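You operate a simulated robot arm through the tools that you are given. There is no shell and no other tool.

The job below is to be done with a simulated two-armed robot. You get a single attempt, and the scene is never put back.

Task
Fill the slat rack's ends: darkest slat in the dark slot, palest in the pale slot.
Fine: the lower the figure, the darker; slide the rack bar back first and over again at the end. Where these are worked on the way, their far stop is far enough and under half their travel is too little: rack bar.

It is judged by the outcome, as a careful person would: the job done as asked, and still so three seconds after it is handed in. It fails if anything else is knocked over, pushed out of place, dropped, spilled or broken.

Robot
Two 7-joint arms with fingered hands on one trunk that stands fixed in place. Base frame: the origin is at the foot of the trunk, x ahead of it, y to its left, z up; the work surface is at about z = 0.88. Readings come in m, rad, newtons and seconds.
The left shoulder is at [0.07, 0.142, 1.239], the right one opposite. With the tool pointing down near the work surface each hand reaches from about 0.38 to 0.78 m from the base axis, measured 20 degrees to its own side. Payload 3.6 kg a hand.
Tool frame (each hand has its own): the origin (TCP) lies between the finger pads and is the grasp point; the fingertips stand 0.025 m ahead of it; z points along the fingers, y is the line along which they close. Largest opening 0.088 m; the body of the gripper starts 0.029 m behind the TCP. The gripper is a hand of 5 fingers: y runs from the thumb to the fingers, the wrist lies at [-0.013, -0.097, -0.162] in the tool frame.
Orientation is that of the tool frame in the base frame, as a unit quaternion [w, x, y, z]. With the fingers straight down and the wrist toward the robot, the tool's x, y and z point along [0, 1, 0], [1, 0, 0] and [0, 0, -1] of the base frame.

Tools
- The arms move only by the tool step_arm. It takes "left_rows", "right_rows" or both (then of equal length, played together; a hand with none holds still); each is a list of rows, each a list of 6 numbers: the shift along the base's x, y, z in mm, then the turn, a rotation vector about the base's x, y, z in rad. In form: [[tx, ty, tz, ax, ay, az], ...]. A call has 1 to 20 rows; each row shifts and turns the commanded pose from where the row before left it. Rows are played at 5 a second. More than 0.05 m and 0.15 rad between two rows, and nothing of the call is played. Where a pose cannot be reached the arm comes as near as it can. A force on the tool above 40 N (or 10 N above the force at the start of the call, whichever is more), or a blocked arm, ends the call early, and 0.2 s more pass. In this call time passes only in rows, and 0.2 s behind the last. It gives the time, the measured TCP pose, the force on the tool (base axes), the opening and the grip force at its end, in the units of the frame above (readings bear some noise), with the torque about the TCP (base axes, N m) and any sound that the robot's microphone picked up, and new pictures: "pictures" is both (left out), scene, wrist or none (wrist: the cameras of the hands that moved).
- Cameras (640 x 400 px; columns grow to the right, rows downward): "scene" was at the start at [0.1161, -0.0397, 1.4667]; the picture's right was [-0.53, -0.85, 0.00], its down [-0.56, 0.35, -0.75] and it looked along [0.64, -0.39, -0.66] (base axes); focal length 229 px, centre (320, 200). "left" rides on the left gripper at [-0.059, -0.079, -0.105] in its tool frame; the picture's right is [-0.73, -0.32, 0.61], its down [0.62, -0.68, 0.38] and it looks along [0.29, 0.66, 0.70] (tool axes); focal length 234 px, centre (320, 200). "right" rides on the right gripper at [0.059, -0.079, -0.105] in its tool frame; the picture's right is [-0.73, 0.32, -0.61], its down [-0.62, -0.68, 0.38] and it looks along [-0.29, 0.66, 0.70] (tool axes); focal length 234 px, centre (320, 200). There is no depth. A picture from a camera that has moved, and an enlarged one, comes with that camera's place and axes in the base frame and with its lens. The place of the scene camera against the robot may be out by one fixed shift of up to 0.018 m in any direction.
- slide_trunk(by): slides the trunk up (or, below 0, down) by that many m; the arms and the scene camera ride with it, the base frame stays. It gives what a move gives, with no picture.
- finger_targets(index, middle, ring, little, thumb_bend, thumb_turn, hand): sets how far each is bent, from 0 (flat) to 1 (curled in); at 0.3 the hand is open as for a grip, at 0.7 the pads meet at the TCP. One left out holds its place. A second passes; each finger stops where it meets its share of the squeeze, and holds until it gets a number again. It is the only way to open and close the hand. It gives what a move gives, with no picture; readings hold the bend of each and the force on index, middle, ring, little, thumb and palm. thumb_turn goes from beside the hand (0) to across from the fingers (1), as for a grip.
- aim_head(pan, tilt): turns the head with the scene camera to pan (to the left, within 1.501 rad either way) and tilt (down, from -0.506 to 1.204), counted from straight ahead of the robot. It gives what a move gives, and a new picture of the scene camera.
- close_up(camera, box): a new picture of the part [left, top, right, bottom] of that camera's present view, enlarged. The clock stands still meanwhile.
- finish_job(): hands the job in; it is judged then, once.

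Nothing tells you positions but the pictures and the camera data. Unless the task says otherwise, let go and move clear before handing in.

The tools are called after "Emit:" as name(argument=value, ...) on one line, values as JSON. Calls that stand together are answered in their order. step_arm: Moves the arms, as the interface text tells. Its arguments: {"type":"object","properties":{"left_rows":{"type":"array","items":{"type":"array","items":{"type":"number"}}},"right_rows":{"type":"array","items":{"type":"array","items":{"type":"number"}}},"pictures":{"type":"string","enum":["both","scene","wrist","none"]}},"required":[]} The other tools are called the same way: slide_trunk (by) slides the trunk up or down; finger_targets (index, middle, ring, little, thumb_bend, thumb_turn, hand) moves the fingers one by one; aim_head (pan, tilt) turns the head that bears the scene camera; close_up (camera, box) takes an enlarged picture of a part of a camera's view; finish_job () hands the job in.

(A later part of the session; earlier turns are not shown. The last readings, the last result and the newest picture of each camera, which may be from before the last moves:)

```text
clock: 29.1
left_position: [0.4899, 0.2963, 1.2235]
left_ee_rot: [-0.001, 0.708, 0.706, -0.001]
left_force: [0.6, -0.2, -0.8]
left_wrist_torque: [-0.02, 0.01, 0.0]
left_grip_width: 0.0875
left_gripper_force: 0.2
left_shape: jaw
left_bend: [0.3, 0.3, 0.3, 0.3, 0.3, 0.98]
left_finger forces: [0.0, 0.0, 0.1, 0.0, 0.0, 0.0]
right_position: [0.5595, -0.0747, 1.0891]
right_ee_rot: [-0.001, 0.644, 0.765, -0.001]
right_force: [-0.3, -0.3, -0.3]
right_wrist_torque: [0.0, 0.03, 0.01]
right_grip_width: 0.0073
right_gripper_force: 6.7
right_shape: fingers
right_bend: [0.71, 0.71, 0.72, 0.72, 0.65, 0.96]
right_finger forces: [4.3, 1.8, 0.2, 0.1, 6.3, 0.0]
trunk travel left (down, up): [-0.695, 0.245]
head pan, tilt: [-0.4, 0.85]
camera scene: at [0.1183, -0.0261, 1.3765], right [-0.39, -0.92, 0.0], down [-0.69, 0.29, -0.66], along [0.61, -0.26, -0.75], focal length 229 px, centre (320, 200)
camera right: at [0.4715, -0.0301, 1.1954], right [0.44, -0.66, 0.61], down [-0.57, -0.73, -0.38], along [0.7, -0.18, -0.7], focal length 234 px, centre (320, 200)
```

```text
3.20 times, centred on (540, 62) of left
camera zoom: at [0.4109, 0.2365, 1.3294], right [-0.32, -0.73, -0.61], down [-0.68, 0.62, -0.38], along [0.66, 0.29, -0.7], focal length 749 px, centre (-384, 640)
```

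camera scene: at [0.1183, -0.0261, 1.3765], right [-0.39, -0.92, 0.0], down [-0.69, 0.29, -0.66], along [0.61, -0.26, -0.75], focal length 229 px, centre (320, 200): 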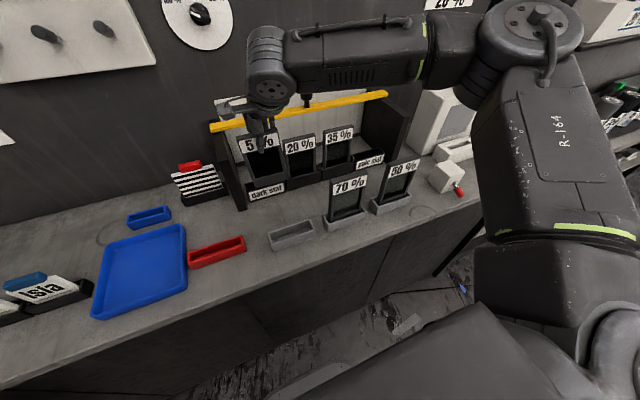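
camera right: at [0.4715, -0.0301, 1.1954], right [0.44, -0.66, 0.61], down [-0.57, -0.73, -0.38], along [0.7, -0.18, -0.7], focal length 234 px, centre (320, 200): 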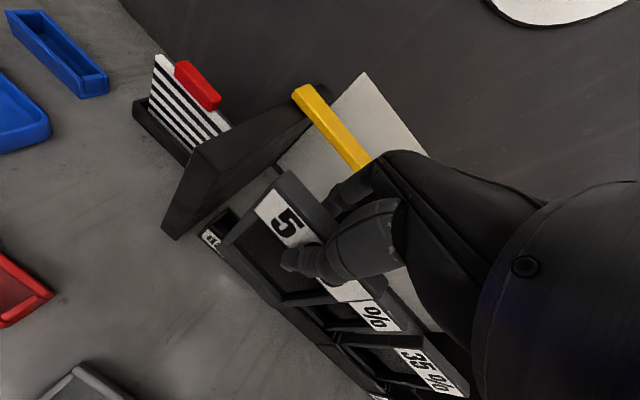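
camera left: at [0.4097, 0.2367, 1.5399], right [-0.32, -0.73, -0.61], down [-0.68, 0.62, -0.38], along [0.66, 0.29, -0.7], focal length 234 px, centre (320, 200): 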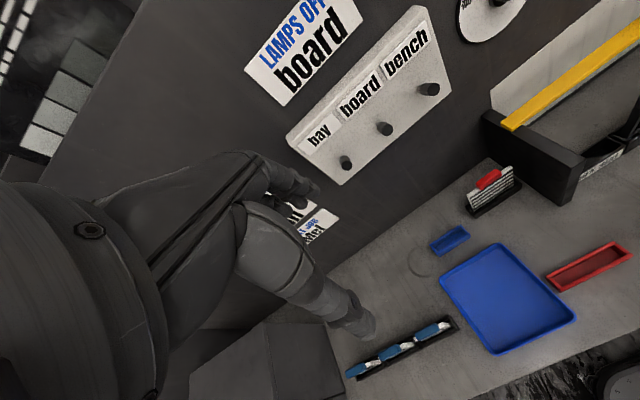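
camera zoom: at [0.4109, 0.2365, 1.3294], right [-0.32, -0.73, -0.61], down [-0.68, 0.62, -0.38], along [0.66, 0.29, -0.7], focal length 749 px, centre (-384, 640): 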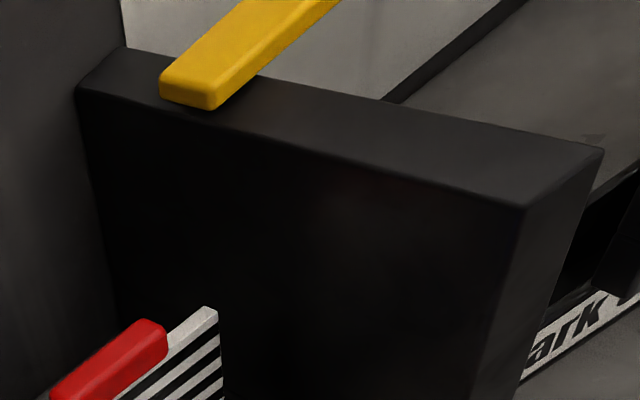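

The slat now looks nearly aligned with the rack. I'll zoom in tightly on the edges to judge its lean and where its bottom edge is relative to the slot.

Emit:
close_up(camera="scene", box=[250, 120, 314, 160])

Emit:
close_up(camera="scene", box=[254, 165, 318, 205])

Emit:
close_up(camera="right", box=[200, 180, 328, 260])

Emit:
close_up(camera="right", box=[250, 150, 378, 230])

```text
10.00 times, centred on (282, 140) of scene
camera zoom: at [0.1183, -0.0261, 1.3765], right [-0.39, -0.92, 0.0], down [-0.69, 0.29, -0.66], along [0.61, -0.26, -0.75], focal length 2287 px, centre (700, 800)
```

zoom: 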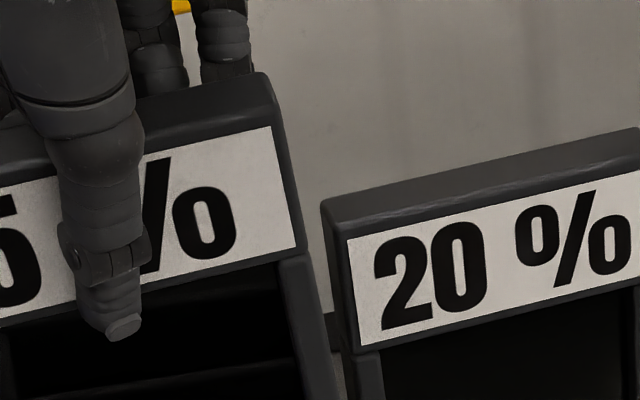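

```text
10.00 times, centred on (286, 185) of scene
camera zoom: at [0.1183, -0.0261, 1.3765], right [-0.39, -0.92, 0.0], down [-0.69, 0.29, -0.66], along [0.61, -0.26, -0.75], focal length 2287 px, centre (660, 350)
```

zoom: 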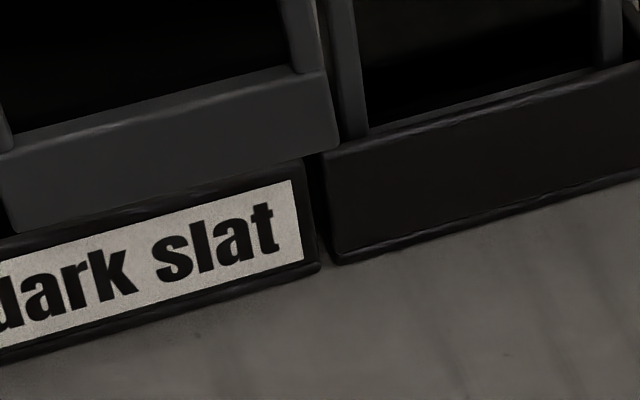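

```text
5.00 times, centred on (264, 220) of right
camera zoom: at [0.4715, -0.0301, 1.1954], right [0.44, -0.66, 0.61], down [-0.57, -0.73, -0.38], along [0.7, -0.18, -0.7], focal length 1171 px, centre (600, 100)
```

zoom: 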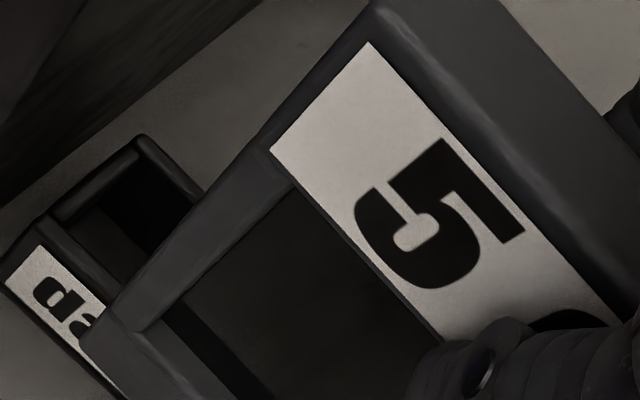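

```text
5.00 times, centred on (314, 190) of right
camera zoom: at [0.4715, -0.0301, 1.1954], right [0.44, -0.66, 0.61], down [-0.57, -0.73, -0.38], along [0.7, -0.18, -0.7], focal length 1171 px, centre (350, 250)
```

zoom: 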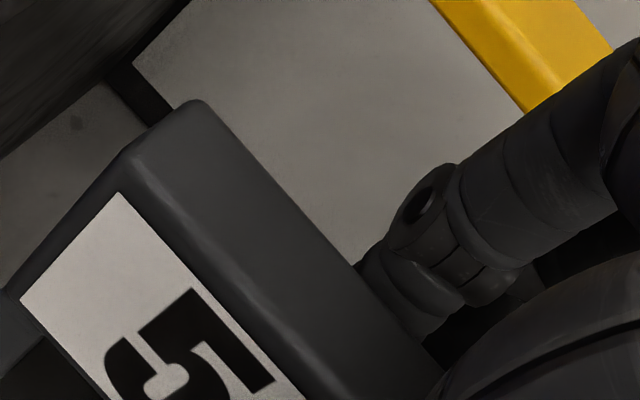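

By my edge measurements the slat still leans about 0.055 rad sideways (its bottom toward −y) and is turned about 0.05 rad. I'll correct both with the hand and move it to just above the dark slot, aiming the slat's centre at (0.6035, −0.0625).

Emit:
step_arm(right_rows=[[0, 0, 2, 0.03, 0, 0.025], [0, 2, 0, 0.025, 0, 0.025], [20, 4, 0, 0, 0, 0], [18, 4, 0, 0, 0, 0]], pictures="both")

Emit:
close_up(camera="scene", box=[230, 110, 326, 170])

Emit:
close_up(camera="scene", box=[230, 145, 326, 205])

Emit:
close_up(camera="right", box=[180, 160, 340, 260])

```text
clock: 30.1
left_position: [0.4885, 0.2961, 1.2244]
left_ee_rot: [0.0, 0.707, 0.707, -0.001]
left_force: [0.0, -0.3, -0.8]
left_wrist_torque: [0.0, 0.01, 0.0]
left_grip_width: 0.0875
left_gripper_force: 0.1
left_shape: jaw
left_bend: [0.3, 0.3, 0.3, 0.3, 0.3, 0.98]
left_finger forces: [0.0, 0.0, 0.1, 0.1, 0.1, 0.1]
right_position: [0.5867, -0.077, 1.0939]
right_ee_rot: [-0.019, 0.626, 0.78, 0.023]
right_force: [-1.2, 0.4, -1.3]
right_wrist_torque: [0.01, 0.01, 0.03]
right_grip_width: 0.0074
right_gripper_force: 6.2
right_shape: fingers
right_bend: [0.71, 0.71, 0.72, 0.72, 0.65, 0.96]
right_finger forces: [4.3, 1.7, 0.3, 0.1, 6.5, 0.0]
right hand out of reach, approached as far as the arm can: row 4
trunk travel left (down, up): [-0.695, 0.245]
head pan, tilt: [-0.4, 0.85]
camera scene: at [0.1168, -0.0264, 1.3766], right [-0.39, -0.92, 0.0], down [-0.69, 0.29, -0.66], along [0.61, -0.26, -0.75], focal length 229 px, centre (320, 200)
camera right: at [0.4969, -0.0425, 1.2014], right [0.47, -0.67, 0.57], down [-0.53, -0.73, -0.43], along [0.7, -0.1, -0.7], focal length 234 px, centre (320, 200)
```

scene: 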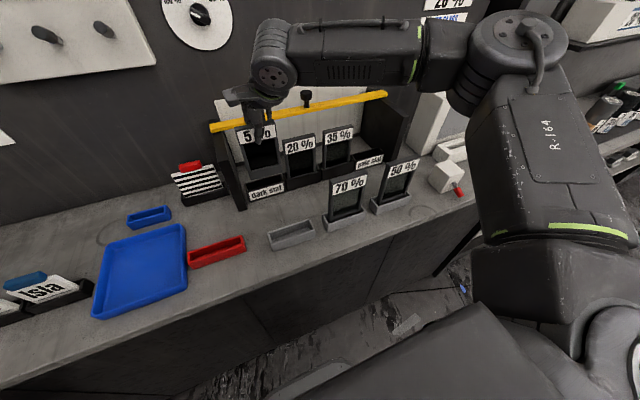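
right: 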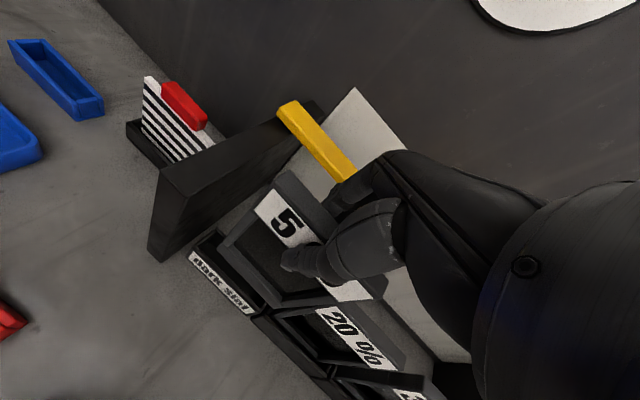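

```text
6.67 times, centred on (278, 140) of scene
camera zoom: at [0.1168, -0.0264, 1.3766], right [-0.39, -0.92, 0.0], down [-0.69, 0.29, -0.66], along [0.61, -0.26, -0.75], focal length 1525 px, centre (600, 600)
```

zoom: 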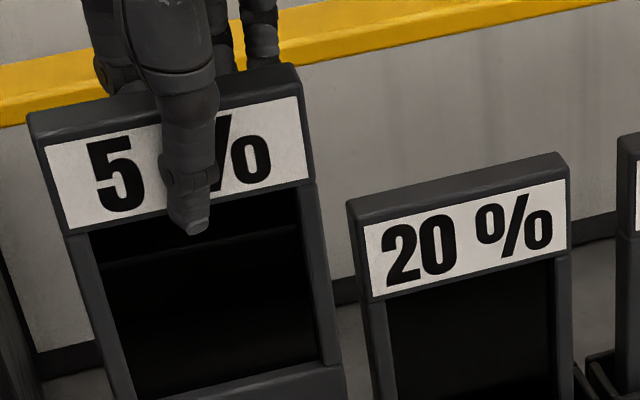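

```text
6.67 times, centred on (278, 175) of scene
camera zoom: at [0.1168, -0.0264, 1.3766], right [-0.39, -0.92, 0.0], down [-0.69, 0.29, -0.66], along [0.61, -0.26, -0.75], focal length 1525 px, centre (600, 367)
```

zoom: 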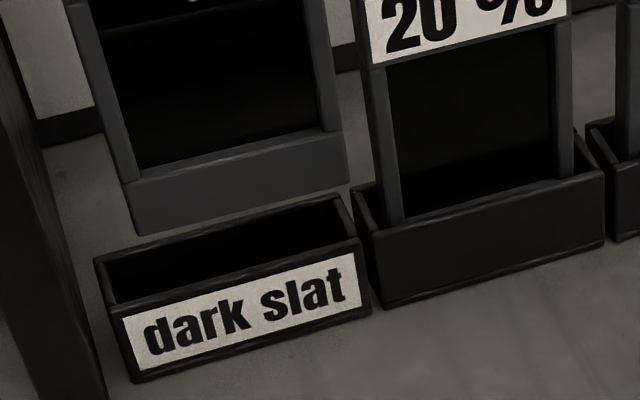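

```text
4.00 times, centred on (260, 210) of right
camera zoom: at [0.4969, -0.0425, 1.2014], right [0.47, -0.67, 0.57], down [-0.53, -0.73, -0.43], along [0.7, -0.1, -0.7], focal length 937 px, centre (560, 160)
```

zoom: 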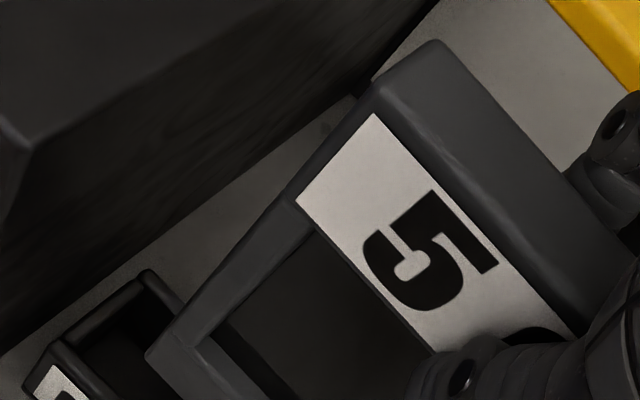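

The slat now looks upright and parallel to the tray, but the arm stopped at its reach limit near x = 0.587. I'll raise the trunk 0.06 m, which lifts the slat straight up, to get the reach back, and then come down close above the slot for a direct comparison.

Emit:
slide_trunk(by=0.06)

Emit:
step_arm(right_rows=[[0, 4, -20, -0.01, 0, 0], [2, 4, -20, 0, 0, 0], [0, 2, -20, 0, 0, 0]], pictures="both")

Emit:
close_up(camera="scene", box=[230, 165, 326, 225])

Emit:
close_up(camera="right", box=[180, 160, 340, 260])

```text
clock: 31.1
left_position: [0.4887, 0.2954, 1.2842]
left_ee_rot: [-0.001, 0.707, 0.707, 0.001]
left_force: [-0.2, 0.4, -0.2]
left_wrist_torque: [0.01, 0.02, 0.02]
left_grip_width: 0.0878
left_gripper_force: 0.1
left_shape: jaw
left_bend: [0.3, 0.3, 0.3, 0.3, 0.3, 0.98]
left_finger forces: [0.1, 0.0, 0.0, 0.0, 0.1, 0.0]
right_position: [0.5865, -0.0774, 1.153]
right_ee_rot: [-0.017, 0.626, 0.78, 0.022]
right_force: [0.3, 0.3, -0.4]
right_wrist_torque: [0.02, 0.02, 0.0]
right_grip_width: 0.0074
right_gripper_force: 6.6
right_shape: fingers
right_bend: [0.71, 0.71, 0.72, 0.72, 0.65, 0.96]
right_finger forces: [4.5, 1.7, 0.1, 0.0, 6.4, 0.0]
trunk travel left (down, up): [-0.755, 0.185]
head pan, tilt: [-0.4, 0.85]
```

```text
clock: 31.9
left_position: [0.4898, 0.295, 1.2843]
left_ee_rot: [0.0, 0.708, 0.707, 0.0]
left_force: [-0.7, 0.4, -0.4]
left_wrist_torque: [0.01, 0.02, 0.05]
left_grip_width: 0.0879
left_gripper_force: 0.1
left_shape: jaw
left_bend: [0.3, 0.3, 0.3, 0.3, 0.3, 0.98]
left_finger forces: [0.1, 0.0, 0.0, 0.1, 0.0, 0.1]
right_position: [0.5787, -0.0801, 1.0963]
right_ee_rot: [-0.014, 0.626, 0.78, 0.019]
right_force: [1.3, 1.2, -0.1]
right_wrist_torque: [0.01, -0.02, -0.02]
right_grip_width: 0.0077
right_gripper_force: 6.3
right_shape: fingers
right_bend: [0.71, 0.71, 0.72, 0.72, 0.65, 0.96]
right_finger forces: [4.4, 1.6, 0.1, 0.0, 6.4, 0.1]
right hand out of reach, approached as far as the arm can: row 1, 2, 3
trunk travel left (down, up): [-0.755, 0.185]
head pan, tilt: [-0.4, 0.85]
camera scene: at [0.117, -0.026, 1.4366], right [-0.39, -0.92, 0.0], down [-0.69, 0.29, -0.66], along [0.61, -0.26, -0.75], focal length 229 px, centre (320, 200)
camera right: at [0.488, -0.0446, 1.2029], right [0.47, -0.67, 0.58], down [-0.53, -0.74, -0.42], along [0.7, -0.11, -0.7], focal length 234 px, centre (320, 200)
```

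scene: 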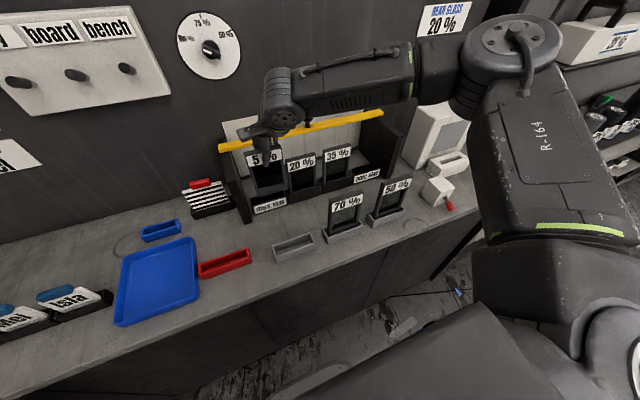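
right: 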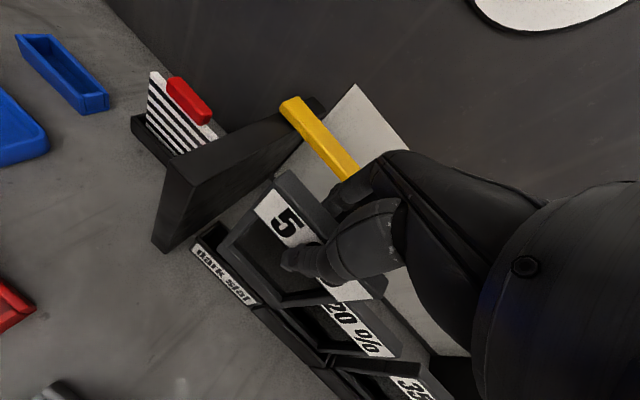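

```text
6.67 times, centred on (278, 195) of scene
camera zoom: at [0.117, -0.026, 1.4366], right [-0.39, -0.92, 0.0], down [-0.69, 0.29, -0.66], along [0.61, -0.26, -0.75], focal length 1525 px, centre (600, 233)
```

zoom: 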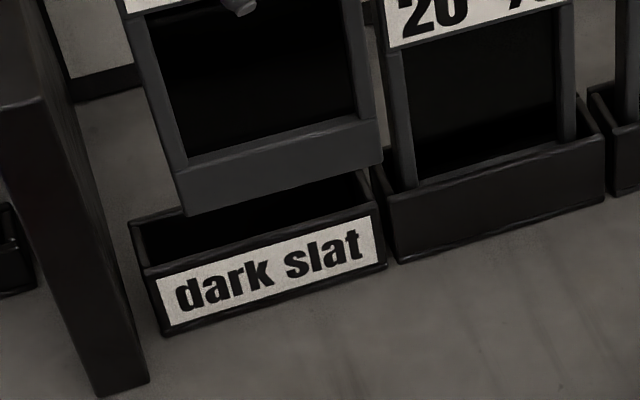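

```text
4.00 times, centred on (260, 210) of right
camera zoom: at [0.488, -0.0446, 1.2029], right [0.47, -0.67, 0.58], down [-0.53, -0.74, -0.42], along [0.7, -0.11, -0.7], focal length 937 px, centre (560, 160)
```

zoom: 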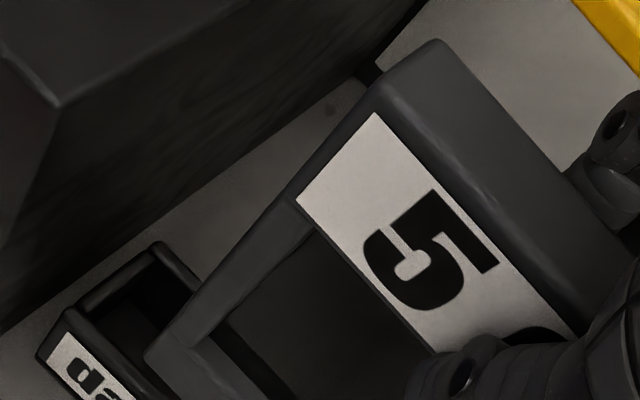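

The arm is again short of the slot, at (0.579, −0.080), and the pattern is now clear: for this crossed-over reach the wrist needs to be higher relative to the shoulder. I'll raise both hands 0.15 m and then lower the trunk by the same amount, so the slat ends at the same height with better reach.

Emit:
step_arm(right_rows=[[0, 0, 30, 0, 0, 0], [0, 0, 40, 0, 0, 0], [0, 0, 40, 0, 0, 0], [0, 0, 40, 0, 0, 0]], left_rows=[[0, 0, 30, 0, 0, 0], [0, 0, 40, 0, 0, 0], [0, 0, 40, 0, 0, 0], [0, 0, 40, 0, 0, 0]], pictures="none")

Emit:
slide_trunk(by=-0.14)

Emit:
close_up(camera="right", box=[0, 0, 640, 400])

Emit:
close_up(camera="scene", box=[0, 0, 640, 400])

```text
clock: 32.9
left_position: [0.4886, 0.2948, 1.4381]
left_ee_rot: [0.0, 0.707, 0.707, 0.002]
left_force: [-0.5, -0.6, -0.3]
left_wrist_torque: [-0.01, 0.0, 0.01]
left_grip_width: 0.0876
left_gripper_force: 0.1
left_shape: jaw
left_bend: [0.3, 0.3, 0.3, 0.3, 0.3, 0.98]
left_finger forces: [0.0, 0.1, 0.0, 0.1, 0.1, 0.1]
right_position: [0.5785, -0.0888, 1.2478]
right_ee_rot: [-0.015, 0.626, 0.779, 0.019]
right_force: [-0.3, -1.1, -1.0]
right_wrist_torque: [-0.02, -0.03, 0.0]
right_grip_width: 0.0073
right_gripper_force: 5.8
right_shape: fingers
right_bend: [0.71, 0.71, 0.72, 0.72, 0.65, 0.96]
right_finger forces: [4.3, 1.7, 0.2, 0.0, 6.2, 0.0]
right hand out of reach, approached as far as the arm can: row 4
trunk travel left (down, up): [-0.755, 0.185]
head pan, tilt: [-0.4, 0.85]
```

```text
clock: 34.6
left_position: [0.4903, 0.2972, 1.2966]
left_ee_rot: [0.0, 0.708, 0.707, 0.0]
left_force: [-0.8, -0.5, 0.3]
left_wrist_torque: [-0.01, 0.0, 0.0]
left_grip_width: 0.0876
left_gripper_force: 0.1
left_shape: jaw
left_bend: [0.3, 0.3, 0.3, 0.3, 0.3, 0.98]
left_finger forces: [0.0, 0.1, 0.1, 0.0, 0.0, 0.0]
right_position: [0.5792, -0.0881, 1.1078]
right_ee_rot: [-0.014, 0.626, 0.78, 0.018]
right_force: [-0.4, 1.0, -1.3]
right_wrist_torque: [-0.01, 0.02, -0.03]
right_grip_width: 0.0076
right_gripper_force: 6.1
right_shape: fingers
right_bend: [0.71, 0.71, 0.72, 0.72, 0.65, 0.96]
right_finger forces: [4.2, 1.7, 0.0, 0.0, 6.2, 0.0]
trunk travel left (down, up): [-0.615, 0.325]
head pan, tilt: [-0.4, 0.85]
```

```text
1.00 times, centred on (320, 200) of right (not enlarged: the box is as wide or as high as the picture)
camera zoom: at [0.4888, -0.0516, 1.2149], right [0.47, -0.67, 0.58], down [-0.53, -0.74, -0.42], along [0.7, -0.11, -0.7], focal length 234 px, centre (320, 200)
```

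zoom: 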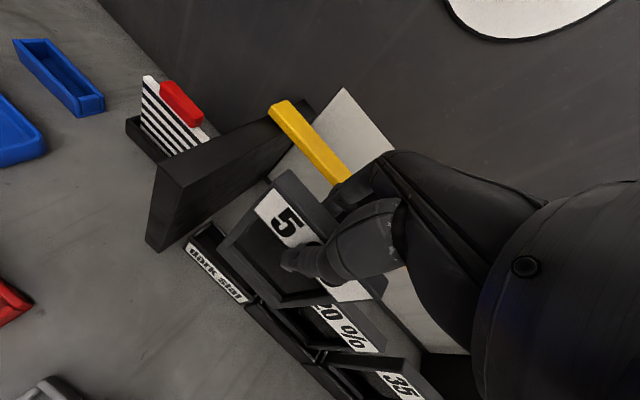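

```text
1.00 times, centred on (320, 200) of scene (not enlarged: the box is as wide or as high as the picture)
camera zoom: at [0.1167, -0.026, 1.2967], right [-0.39, -0.92, 0.0], down [-0.69, 0.29, -0.66], along [0.61, -0.26, -0.75], focal length 229 px, centre (320, 200)
```

zoom: 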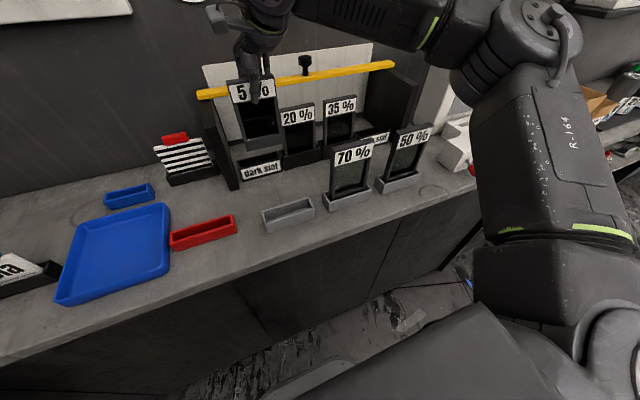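

The turn I gave the hand (0.22 rad) seems to be what limits the reach here, because the wrist runs out. To test that, I'll turn the hand back to straight, with the slat well above the tray and clear on both sides, and see whether the slot position can then be reached.

Emit:
step_arm(right_rows=[[0, 0, 0, -0.02, 0, -0.1], [0, 0, 0, -0.02, 0, -0.1], [5, 8, 0, 0, 0, 0], [8, 8, 0, 0, 0, 0], [8, 7, 0, 0, 0, 0]], pictures="both")

```text
clock: 35.8
left_position: [0.4901, 0.2979, 1.2967]
left_ee_rot: [0.0, 0.708, 0.707, -0.001]
left_force: [-0.4, -0.4, -0.3]
left_wrist_torque: [0.04, 0.0, -0.01]
left_grip_width: 0.0878
left_gripper_force: 0.0
left_shape: jaw
left_bend: [0.3, 0.3, 0.3, 0.3, 0.3, 0.98]
left_finger forces: [0.0, 0.1, 0.0, 0.0, 0.0, 0.0]
right_position: [0.5771, -0.1045, 1.0979]
right_ee_rot: [0.0, 0.701, 0.713, 0.005]
right_force: [0.5, 0.2, -1.1]
right_wrist_torque: [0.03, -0.03, 0.01]
right_grip_width: 0.0074
right_gripper_force: 6.5
right_shape: fingers
right_bend: [0.71, 0.71, 0.72, 0.72, 0.65, 0.96]
right_finger forces: [4.3, 1.6, 0.1, 0.0, 6.2, 0.1]
right hand out of reach, approached as far as the arm can: row 1, 2, 3, 4, 5
trunk travel left (down, up): [-0.615, 0.325]
head pan, tilt: [-0.4, 0.85]
camera scene: at [0.1168, -0.0258, 1.2966], right [-0.39, -0.92, 0.0], down [-0.69, 0.29, -0.66], along [0.61, -0.26, -0.75], focal length 229 px, centre (320, 200)
camera right: at [0.4965, -0.0476, 1.2035], right [0.33, -0.72, 0.6], down [-0.67, -0.63, -0.39], along [0.67, -0.27, -0.69], focal length 234 px, centre (320, 200)
```

scene: 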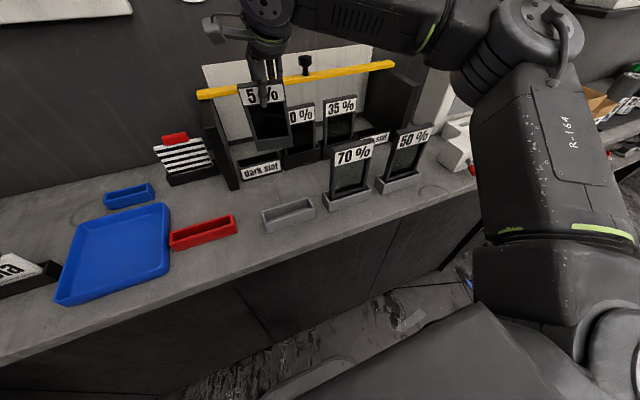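
right: 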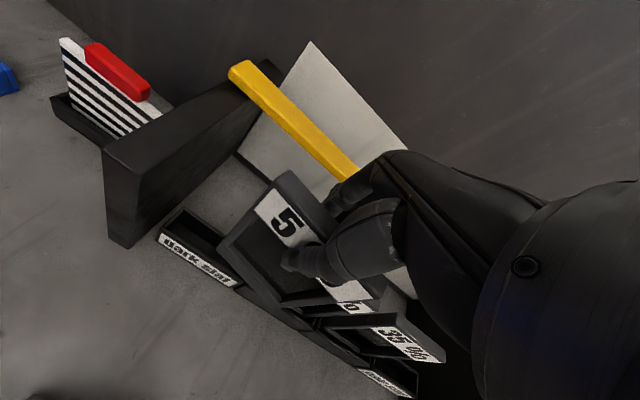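

Straightening the hand made it worse, drifting to y = −0.105, so a positive turn helps and the slat needs to be held further to its right side. I'll bring the 5 % slat back over its own tray, set it down, and regrasp it about 28 mm further right so that the hand need not reach so far left.

Emit:
step_arm(right_rows=[[-30, 0, 10, 0.01, 0, 0.05], [-40, 4, 0, 0.01, 0, 0.05], [-40, 6, 0, 0.01, 0, 0.05], [-35, 6, 0, 0.01, 0, 0.05], [-10, 4, 0, 0, 0, 0]], pictures="both")

Emit:
close_up(camera="scene", box=[220, 130, 348, 230])

Emit:
close_up(camera="right", box=[160, 160, 352, 280])

```text
clock: 37.0
left_position: [0.4902, 0.2982, 1.2964]
left_ee_rot: [0.0, 0.707, 0.707, 0.0]
left_force: [-0.3, -0.8, 0.1]
left_wrist_torque: [0.02, 0.02, -0.01]
left_grip_width: 0.0878
left_gripper_force: 0.0
left_shape: jaw
left_bend: [0.3, 0.3, 0.3, 0.3, 0.3, 0.98]
left_finger forces: [0.1, 0.1, 0.0, 0.0, 0.1, 0.0]
right_position: [0.4229, -0.0829, 1.106]
right_ee_rot: [-0.014, 0.625, 0.78, 0.018]
right_force: [0.1, -1.3, 0.7]
right_wrist_torque: [0.0, 0.02, -0.02]
right_grip_width: 0.0074
right_gripper_force: 6.3
right_shape: fingers
right_bend: [0.71, 0.71, 0.72, 0.72, 0.65, 0.96]
right_finger forces: [4.3, 1.6, 0.1, 0.0, 6.1, 0.0]
trunk travel left (down, up): [-0.615, 0.325]
head pan, tilt: [-0.4, 0.85]
camera scene: at [0.1169, -0.0255, 1.2966], right [-0.39, -0.92, 0.0], down [-0.69, 0.29, -0.66], along [0.61, -0.26, -0.75], focal length 229 px, centre (320, 200)
camera right: at [0.3334, -0.0464, 1.2142], right [0.47, -0.67, 0.58], down [-0.53, -0.74, -0.42], along [0.7, -0.11, -0.7], focal length 234 px, centre (320, 200)
```

scene: 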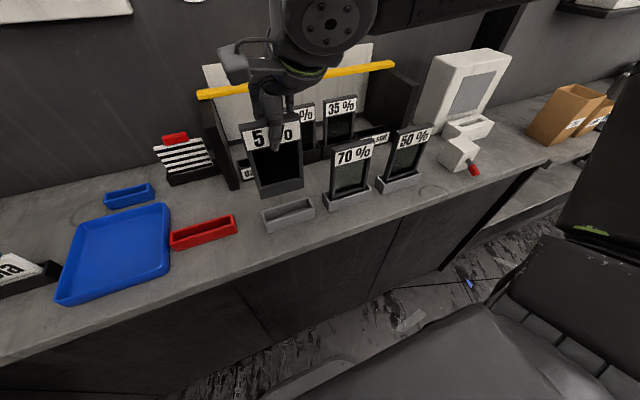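
right: 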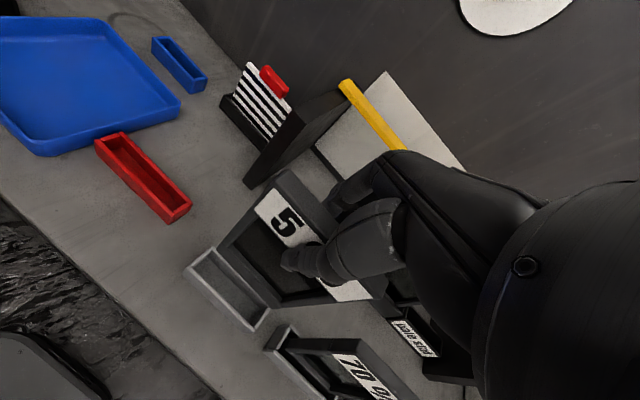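

```text
4.00 times, centred on (284, 180) of scene
camera zoom: at [0.1169, -0.0255, 1.2966], right [-0.39, -0.92, 0.0], down [-0.69, 0.29, -0.66], along [0.61, -0.26, -0.75], focal length 915 px, centre (464, 280)
```

zoom: 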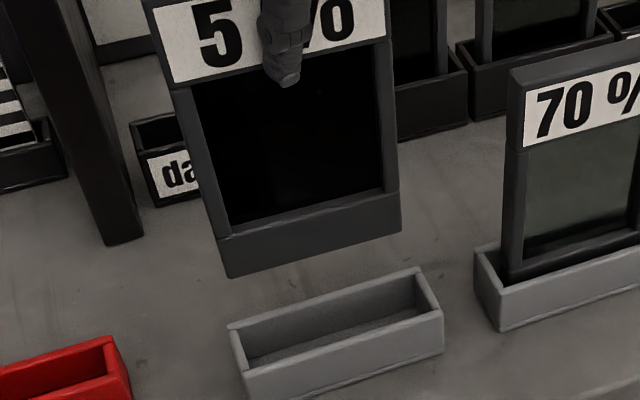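

```text
3.33 times, centred on (256, 220) of right
camera zoom: at [0.3334, -0.0464, 1.2142], right [0.47, -0.67, 0.58], down [-0.53, -0.74, -0.42], along [0.7, -0.11, -0.7], focal length 781 px, centre (533, 133)
```

zoom: 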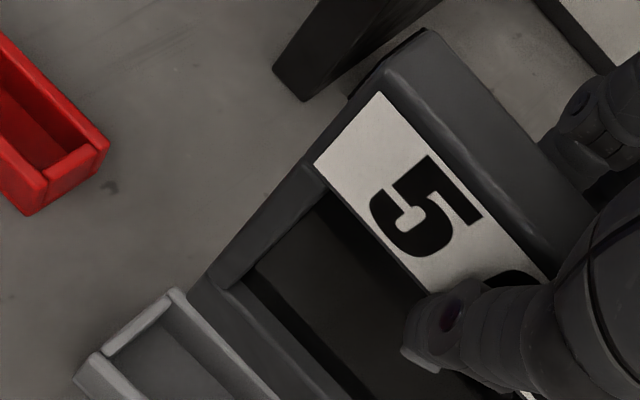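

The slat is over its grey tray but about 9 mm too far back and 4 mm too far left. I'll correct that and lower it to just above the tray's rim for a direct comparison.

Emit:
step_arm(right_rows=[[-5, -2, -15, 0, 0, 0], [-4, -2, -15, 0, 0, 0], [0, 0, -14, 0, 0, 0]], pictures="none")

Emit:
close_up(camera="scene", box=[240, 160, 336, 235])

Emit:
close_up(camera="right", box=[160, 180, 320, 300])

```text
clock: 37.8
left_position: [0.4923, 0.2967, 1.2955]
left_ee_rot: [0.0, 0.707, 0.707, 0.0]
left_force: [-1.1, 0.4, 0.3]
left_wrist_torque: [0.0, 0.02, 0.0]
left_grip_width: 0.0875
left_gripper_force: 0.1
left_shape: jaw
left_bend: [0.3, 0.3, 0.3, 0.3, 0.3, 0.98]
left_finger forces: [0.0, 0.1, 0.1, 0.0, 0.1, 0.0]
right_position: [0.4162, -0.0871, 1.0648]
right_ee_rot: [-0.015, 0.626, 0.78, 0.018]
right_force: [0.3, 0.4, -1.1]
right_wrist_torque: [-0.01, 0.0, -0.03]
right_grip_width: 0.0076
right_gripper_force: 6.2
right_shape: fingers
right_bend: [0.71, 0.71, 0.72, 0.72, 0.65, 0.96]
right_finger forces: [4.2, 1.8, 0.1, 0.0, 6.2, 0.0]
trunk travel left (down, up): [-0.615, 0.325]
head pan, tilt: [-0.4, 0.85]
```

```text
5.33 times, centred on (288, 198) of scene
camera zoom: at [0.117, -0.0256, 1.2966], right [-0.39, -0.92, 0.0], down [-0.69, 0.29, -0.66], along [0.61, -0.26, -0.75], focal length 1220 px, centre (491, 213)
```

zoom: 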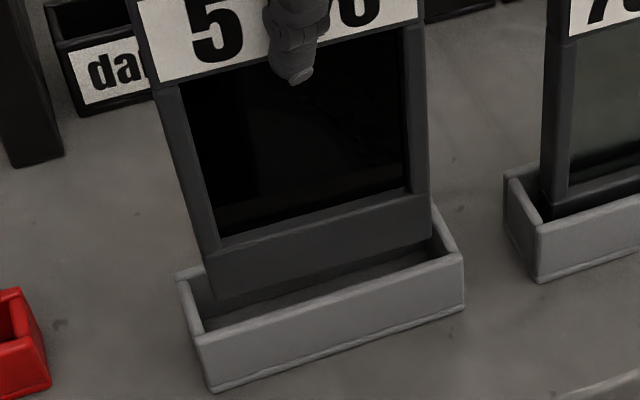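

```text
3.33 times, centred on (240, 240) of right
camera zoom: at [0.3249, -0.0509, 1.1716], right [0.47, -0.67, 0.58], down [-0.53, -0.74, -0.42], along [0.7, -0.11, -0.7], focal length 781 px, centre (587, 67)
```

zoom: 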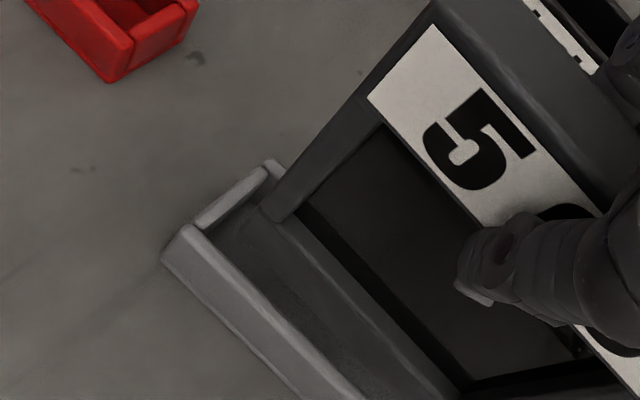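

The slat sits 6–7 mm clear of each side wall, but it still needs to come about 7 mm toward the robot to drop inside the rim. I'll shift it, lower it a little more and look again.

Emit:
step_arm(right_rows=[[-7, 0, 0, 0, 0, 0], [0, 0, -5, 0, 0, 0]], pictures="none")

Emit:
close_up(camera="scene", box=[240, 160, 336, 235])

Emit:
close_up(camera="right", box=[160, 180, 320, 300])

```text
clock: 38.4
left_position: [0.4895, 0.2974, 1.297]
left_ee_rot: [0.0, 0.707, 0.707, 0.0]
left_force: [-0.4, 0.0, 1.0]
left_wrist_torque: [-0.02, 0.0, 0.01]
left_grip_width: 0.0877
left_gripper_force: 0.1
left_shape: jaw
left_bend: [0.3, 0.3, 0.3, 0.3, 0.3, 0.98]
left_finger forces: [0.1, 0.1, 0.0, 0.1, 0.0, 0.0]
right_position: [0.4078, -0.0877, 1.0584]
right_ee_rot: [-0.014, 0.626, 0.779, 0.019]
right_force: [-0.5, -0.5, -0.9]
right_wrist_torque: [-0.01, -0.01, 0.03]
right_grip_width: 0.0075
right_gripper_force: 6.3
right_shape: fingers
right_bend: [0.71, 0.71, 0.72, 0.72, 0.65, 0.96]
right_finger forces: [4.3, 1.7, 0.0, 0.1, 6.1, 0.1]
trunk travel left (down, up): [-0.615, 0.325]
head pan, tilt: [-0.4, 0.85]
```

```text
5.33 times, centred on (288, 198) of scene
camera zoom: at [0.117, -0.0257, 1.2966], right [-0.39, -0.92, 0.0], down [-0.69, 0.29, -0.66], along [0.61, -0.26, -0.75], focal length 1220 px, centre (491, 213)
```

zoom: 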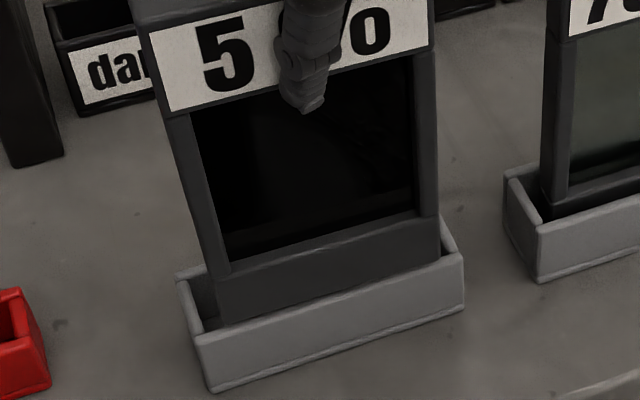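

```text
3.33 times, centred on (240, 240) of right
camera zoom: at [0.3176, -0.0514, 1.166], right [0.47, -0.67, 0.58], down [-0.53, -0.74, -0.42], along [0.7, -0.11, -0.7], focal length 781 px, centre (587, 67)
```

zoom: 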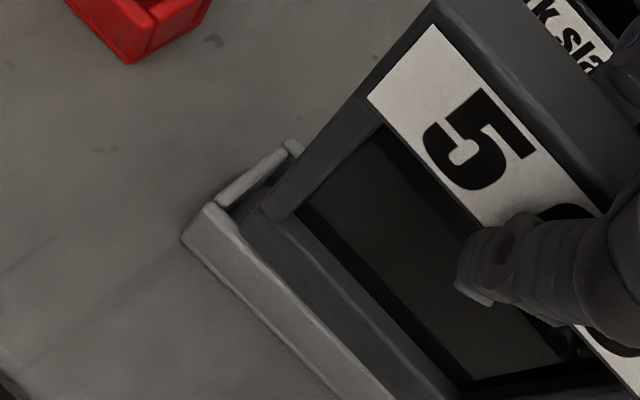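

At rim height the slat's front face lies about four fifths of the way from the tray's back wall, with roughly 4 mm free on each side, so it will fit. I'll nudge it 2 mm back and lower it into the tray.

Emit:
step_arm(right_rows=[[2, 0, 0, 0, 0, 0], [0, 0, -6, 0, 0, 0], [0, 0, -6, 0, 0, 0], [0, 0, -6, 0, 0, 0], [0, 0, -5, 0, 0, 0]], pictures="none")

Emit:
close_up(camera="scene", box=[240, 160, 336, 235])

Emit:
close_up(camera="right", box=[160, 180, 320, 300])

```text
clock: 39.6
left_position: [0.4869, 0.2982, 1.2979]
left_ee_rot: [0.0, 0.708, 0.707, 0.001]
left_force: [-0.3, -0.6, 0.3]
left_wrist_torque: [0.02, 0.03, -0.02]
left_grip_width: 0.0875
left_gripper_force: 0.1
left_shape: jaw
left_bend: [0.3, 0.3, 0.3, 0.3, 0.3, 0.98]
left_finger forces: [0.1, 0.1, 0.0, 0.0, 0.0, 0.0]
right_position: [0.4076, -0.0878, 1.0355]
right_ee_rot: [-0.015, 0.626, 0.78, 0.019]
right_force: [-0.2, -0.2, 12.1]
right_wrist_torque: [0.05, -0.02, 0.0]
right_grip_width: 0.007
right_gripper_force: 8.5
right_shape: fingers
right_bend: [0.71, 0.72, 0.72, 0.72, 0.65, 0.96]
right_finger forces: [6.5, 2.8, 0.0, 0.0, 7.9, 0.0]
trunk travel left (down, up): [-0.615, 0.325]
head pan, tilt: [-0.4, 0.85]
```

```text
5.33 times, centred on (288, 198) of scene
camera zoom: at [0.1151, -0.0256, 1.2969], right [-0.39, -0.92, 0.0], down [-0.69, 0.29, -0.66], along [0.61, -0.26, -0.75], focal length 1220 px, centre (491, 213)
```

zoom: 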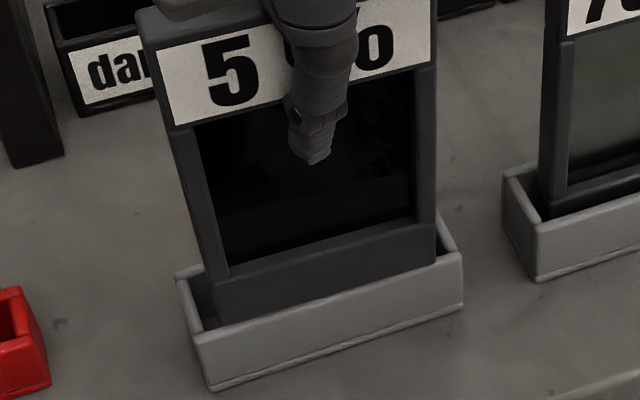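

```text
3.33 times, centred on (240, 240) of right
camera zoom: at [0.3176, -0.0518, 1.1433], right [0.47, -0.67, 0.58], down [-0.53, -0.74, -0.42], along [0.71, -0.11, -0.7], focal length 781 px, centre (587, 67)
```

zoom: 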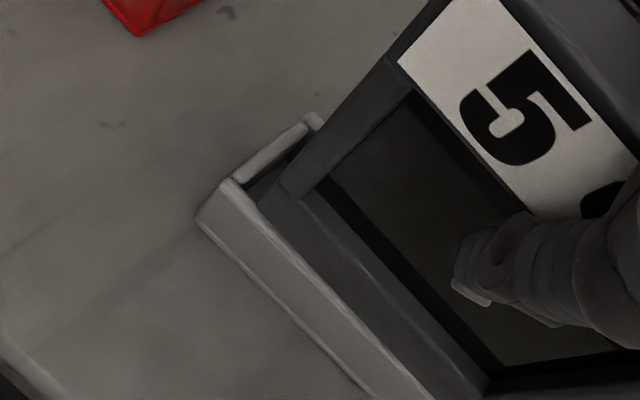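

The slat met something about 5 mm below rim height and the hand slid 15 mm or so down along it, so it's probably sitting on a rim. I'll look closely at both ends before doing anything.

Emit:
close_up(camera="scene", box=[262, 195, 318, 235])

Emit:
close_up(camera="right", box=[200, 200, 280, 250])

Emit:
close_up(camera="right", box=[240, 240, 400, 340])

```text
10.00 times, centred on (290, 215) of scene
camera zoom: at [0.1151, -0.0256, 1.2969], right [-0.39, -0.92, 0.0], down [-0.69, 0.29, -0.66], along [0.61, -0.26, -0.75], focal length 2287 px, centre (620, 50)
```

zoom: 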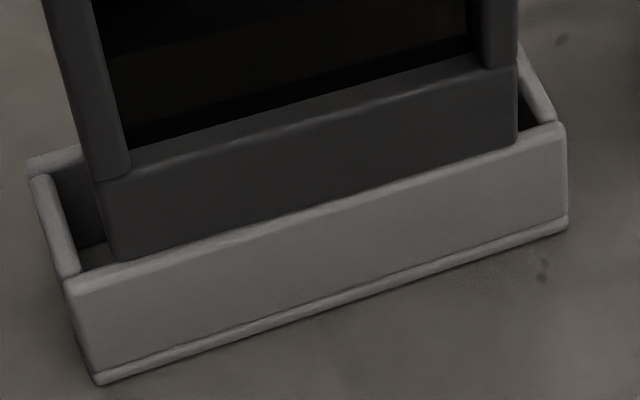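

```text
8.00 times, centred on (240, 225) of right
camera zoom: at [0.3176, -0.0518, 1.1433], right [0.47, -0.67, 0.58], down [-0.53, -0.74, -0.42], along [0.71, -0.11, -0.7], focal length 1873 px, centre (960, 0)
```

zoom: 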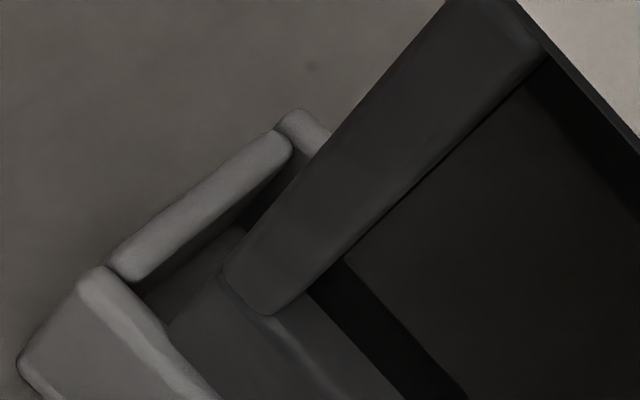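

```text
4.00 times, centred on (320, 290) of right
camera zoom: at [0.3176, -0.0518, 1.1433], right [0.47, -0.67, 0.58], down [-0.53, -0.74, -0.42], along [0.71, -0.11, -0.7], focal length 937 px, centre (320, -160)
```

zoom: 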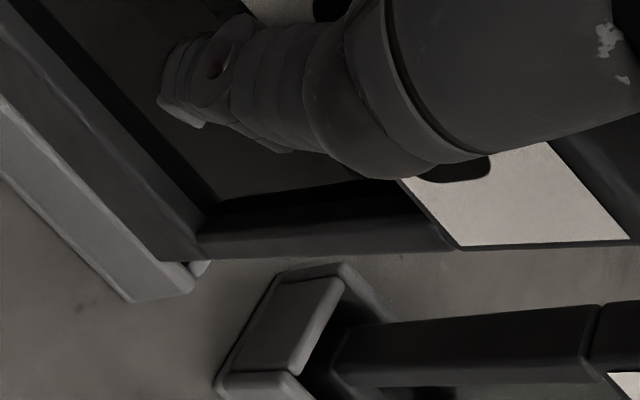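

Comparing the lower bar's height in the picture with when it hung free, the whole bar is still visible: the slat's front edge is resting on the tray's front rim, so it's about 6 mm too far forward. I'll lift it a little, shift it 6 mm back, and lower it again.

Emit:
step_arm(right_rows=[[0, 0, 6, 0, 0, 0], [6, 0, 0, 0, 0, 0], [0, 0, -4, 0, 0, 0], [0, 0, -5, 0, 0, 0], [0, 0, -5, 0, 0, 0]], pictures="none")

Emit:
close_up(camera="scene", box=[262, 195, 318, 235])

```text
clock: 40.8
left_position: [0.4897, 0.2971, 1.2975]
left_ee_rot: [0.0, 0.707, 0.707, 0.0]
left_force: [-0.2, -0.4, 0.3]
left_wrist_torque: [0.0, 0.0, 0.03]
left_grip_width: 0.0876
left_gripper_force: 0.0
left_shape: jaw
left_bend: [0.3, 0.3, 0.3, 0.3, 0.3, 0.98]
left_finger forces: [0.0, 0.1, 0.0, 0.1, 0.1, 0.0]
right_position: [0.4145, -0.0894, 1.0287]
right_ee_rot: [-0.014, 0.625, 0.78, 0.019]
right_force: [0.7, 0.4, 12.4]
right_wrist_torque: [0.01, -0.02, 0.01]
right_grip_width: 0.0059
right_gripper_force: 8.1
right_shape: fingers
right_bend: [0.71, 0.72, 0.72, 0.72, 0.67, 0.96]
right_finger forces: [5.8, 2.7, 0.0, 0.0, 7.4, 0.1]
trunk travel left (down, up): [-0.615, 0.325]
head pan, tilt: [-0.4, 0.85]
```

```text
10.00 times, centred on (290, 215) of scene
camera zoom: at [0.1161, -0.0256, 1.2969], right [-0.39, -0.92, 0.0], down [-0.69, 0.29, -0.66], along [0.61, -0.26, -0.75], focal length 2287 px, centre (620, 50)
```

zoom: 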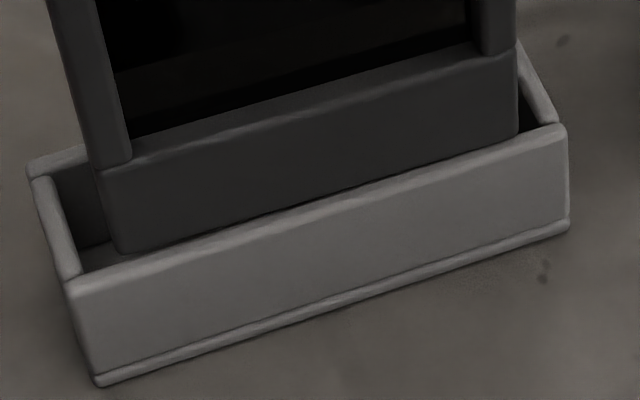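

The slat is now caught on the back rim instead. My edge measurements from both cameras suggest it also leans about 0.13 rad, with its top toward the robot. I'll lift it clear and measure the lean again.

Emit:
step_arm(right_rows=[[0, 0, 8, 0, 0, 0], [-3, 0, 8, 0, 0, 0]], pictures="none")

Emit:
close_up(camera="scene", box=[240, 140, 336, 200])

Emit:
close_up(camera="scene", box=[240, 180, 336, 240])

Emit:
close_up(camera="right", box=[200, 160, 328, 240])

Emit:
close_up(camera="right", box=[180, 200, 340, 300])

```text
clock: 41.4
left_position: [0.4891, 0.2985, 1.2974]
left_ee_rot: [0.0, 0.707, 0.707, 0.0]
left_force: [0.5, -0.2, -0.4]
left_wrist_torque: [-0.01, 0.05, 0.04]
left_grip_width: 0.0879
left_gripper_force: 0.1
left_shape: jaw
left_bend: [0.3, 0.3, 0.3, 0.3, 0.3, 0.98]
left_finger forces: [0.0, 0.0, 0.0, 0.0, 0.1, 0.0]
right_position: [0.4115, -0.0879, 1.0436]
right_ee_rot: [-0.014, 0.626, 0.779, 0.018]
right_force: [-0.6, -0.8, -0.3]
right_wrist_torque: [0.01, 0.0, -0.03]
right_grip_width: 0.0061
right_gripper_force: 5.7
right_shape: fingers
right_bend: [0.71, 0.72, 0.72, 0.72, 0.66, 0.96]
right_finger forces: [3.9, 1.7, 0.1, 0.1, 5.6, 0.0]
trunk travel left (down, up): [-0.615, 0.325]
head pan, tilt: [-0.4, 0.85]
```

```text
6.67 times, centred on (288, 170) of scene
camera zoom: at [0.116, -0.0257, 1.2966], right [-0.39, -0.92, 0.0], down [-0.69, 0.29, -0.66], along [0.61, -0.26, -0.75], focal length 1525 px, centre (533, 400)
```

zoom: 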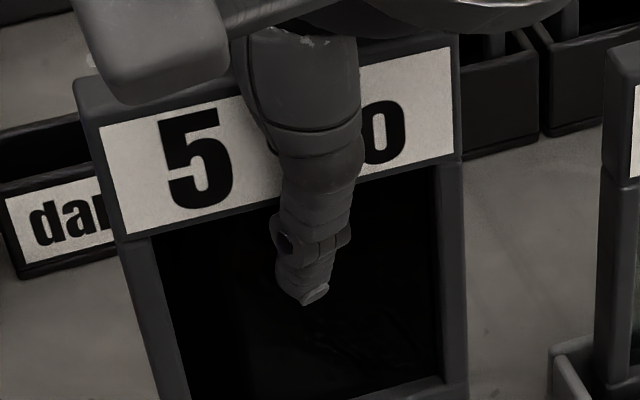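

```text
6.67 times, centred on (288, 210) of scene
camera zoom: at [0.116, -0.0257, 1.2966], right [-0.39, -0.92, 0.0], down [-0.69, 0.29, -0.66], along [0.61, -0.26, -0.75], focal length 1525 px, centre (533, 133)
```

zoom: 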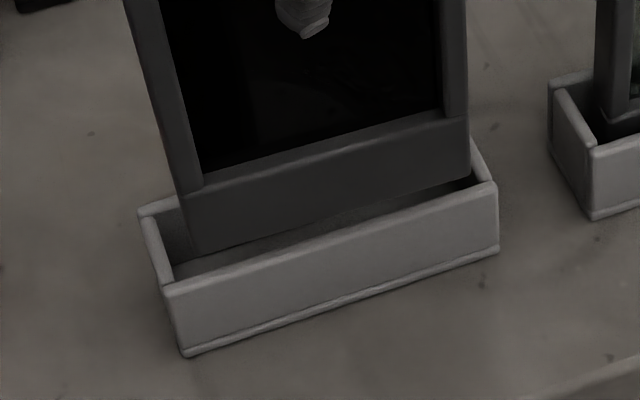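

```text
5.00 times, centred on (264, 200) of right
camera zoom: at [0.321, -0.0526, 1.1511], right [0.47, -0.67, 0.58], down [-0.53, -0.74, -0.42], along [0.7, -0.11, -0.7], focal length 1171 px, centre (600, 200)
```

zoom: 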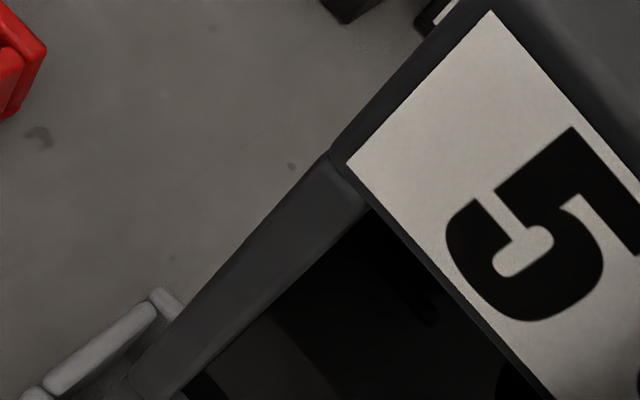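

```text
4.00 times, centred on (260, 250) of right
camera zoom: at [0.321, -0.0526, 1.1511], right [0.47, -0.67, 0.58], down [-0.53, -0.74, -0.42], along [0.7, -0.11, -0.7], focal length 937 px, centre (560, 0)
```

zoom: 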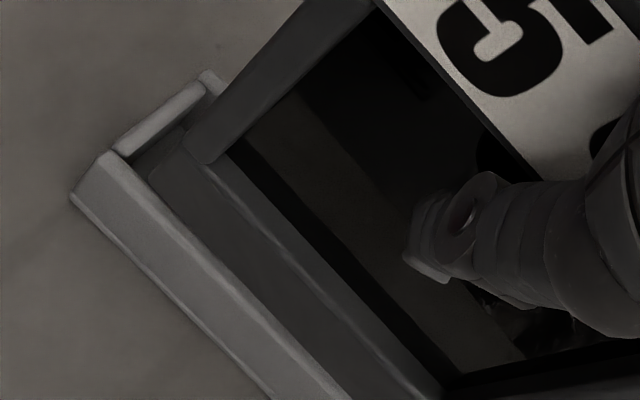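

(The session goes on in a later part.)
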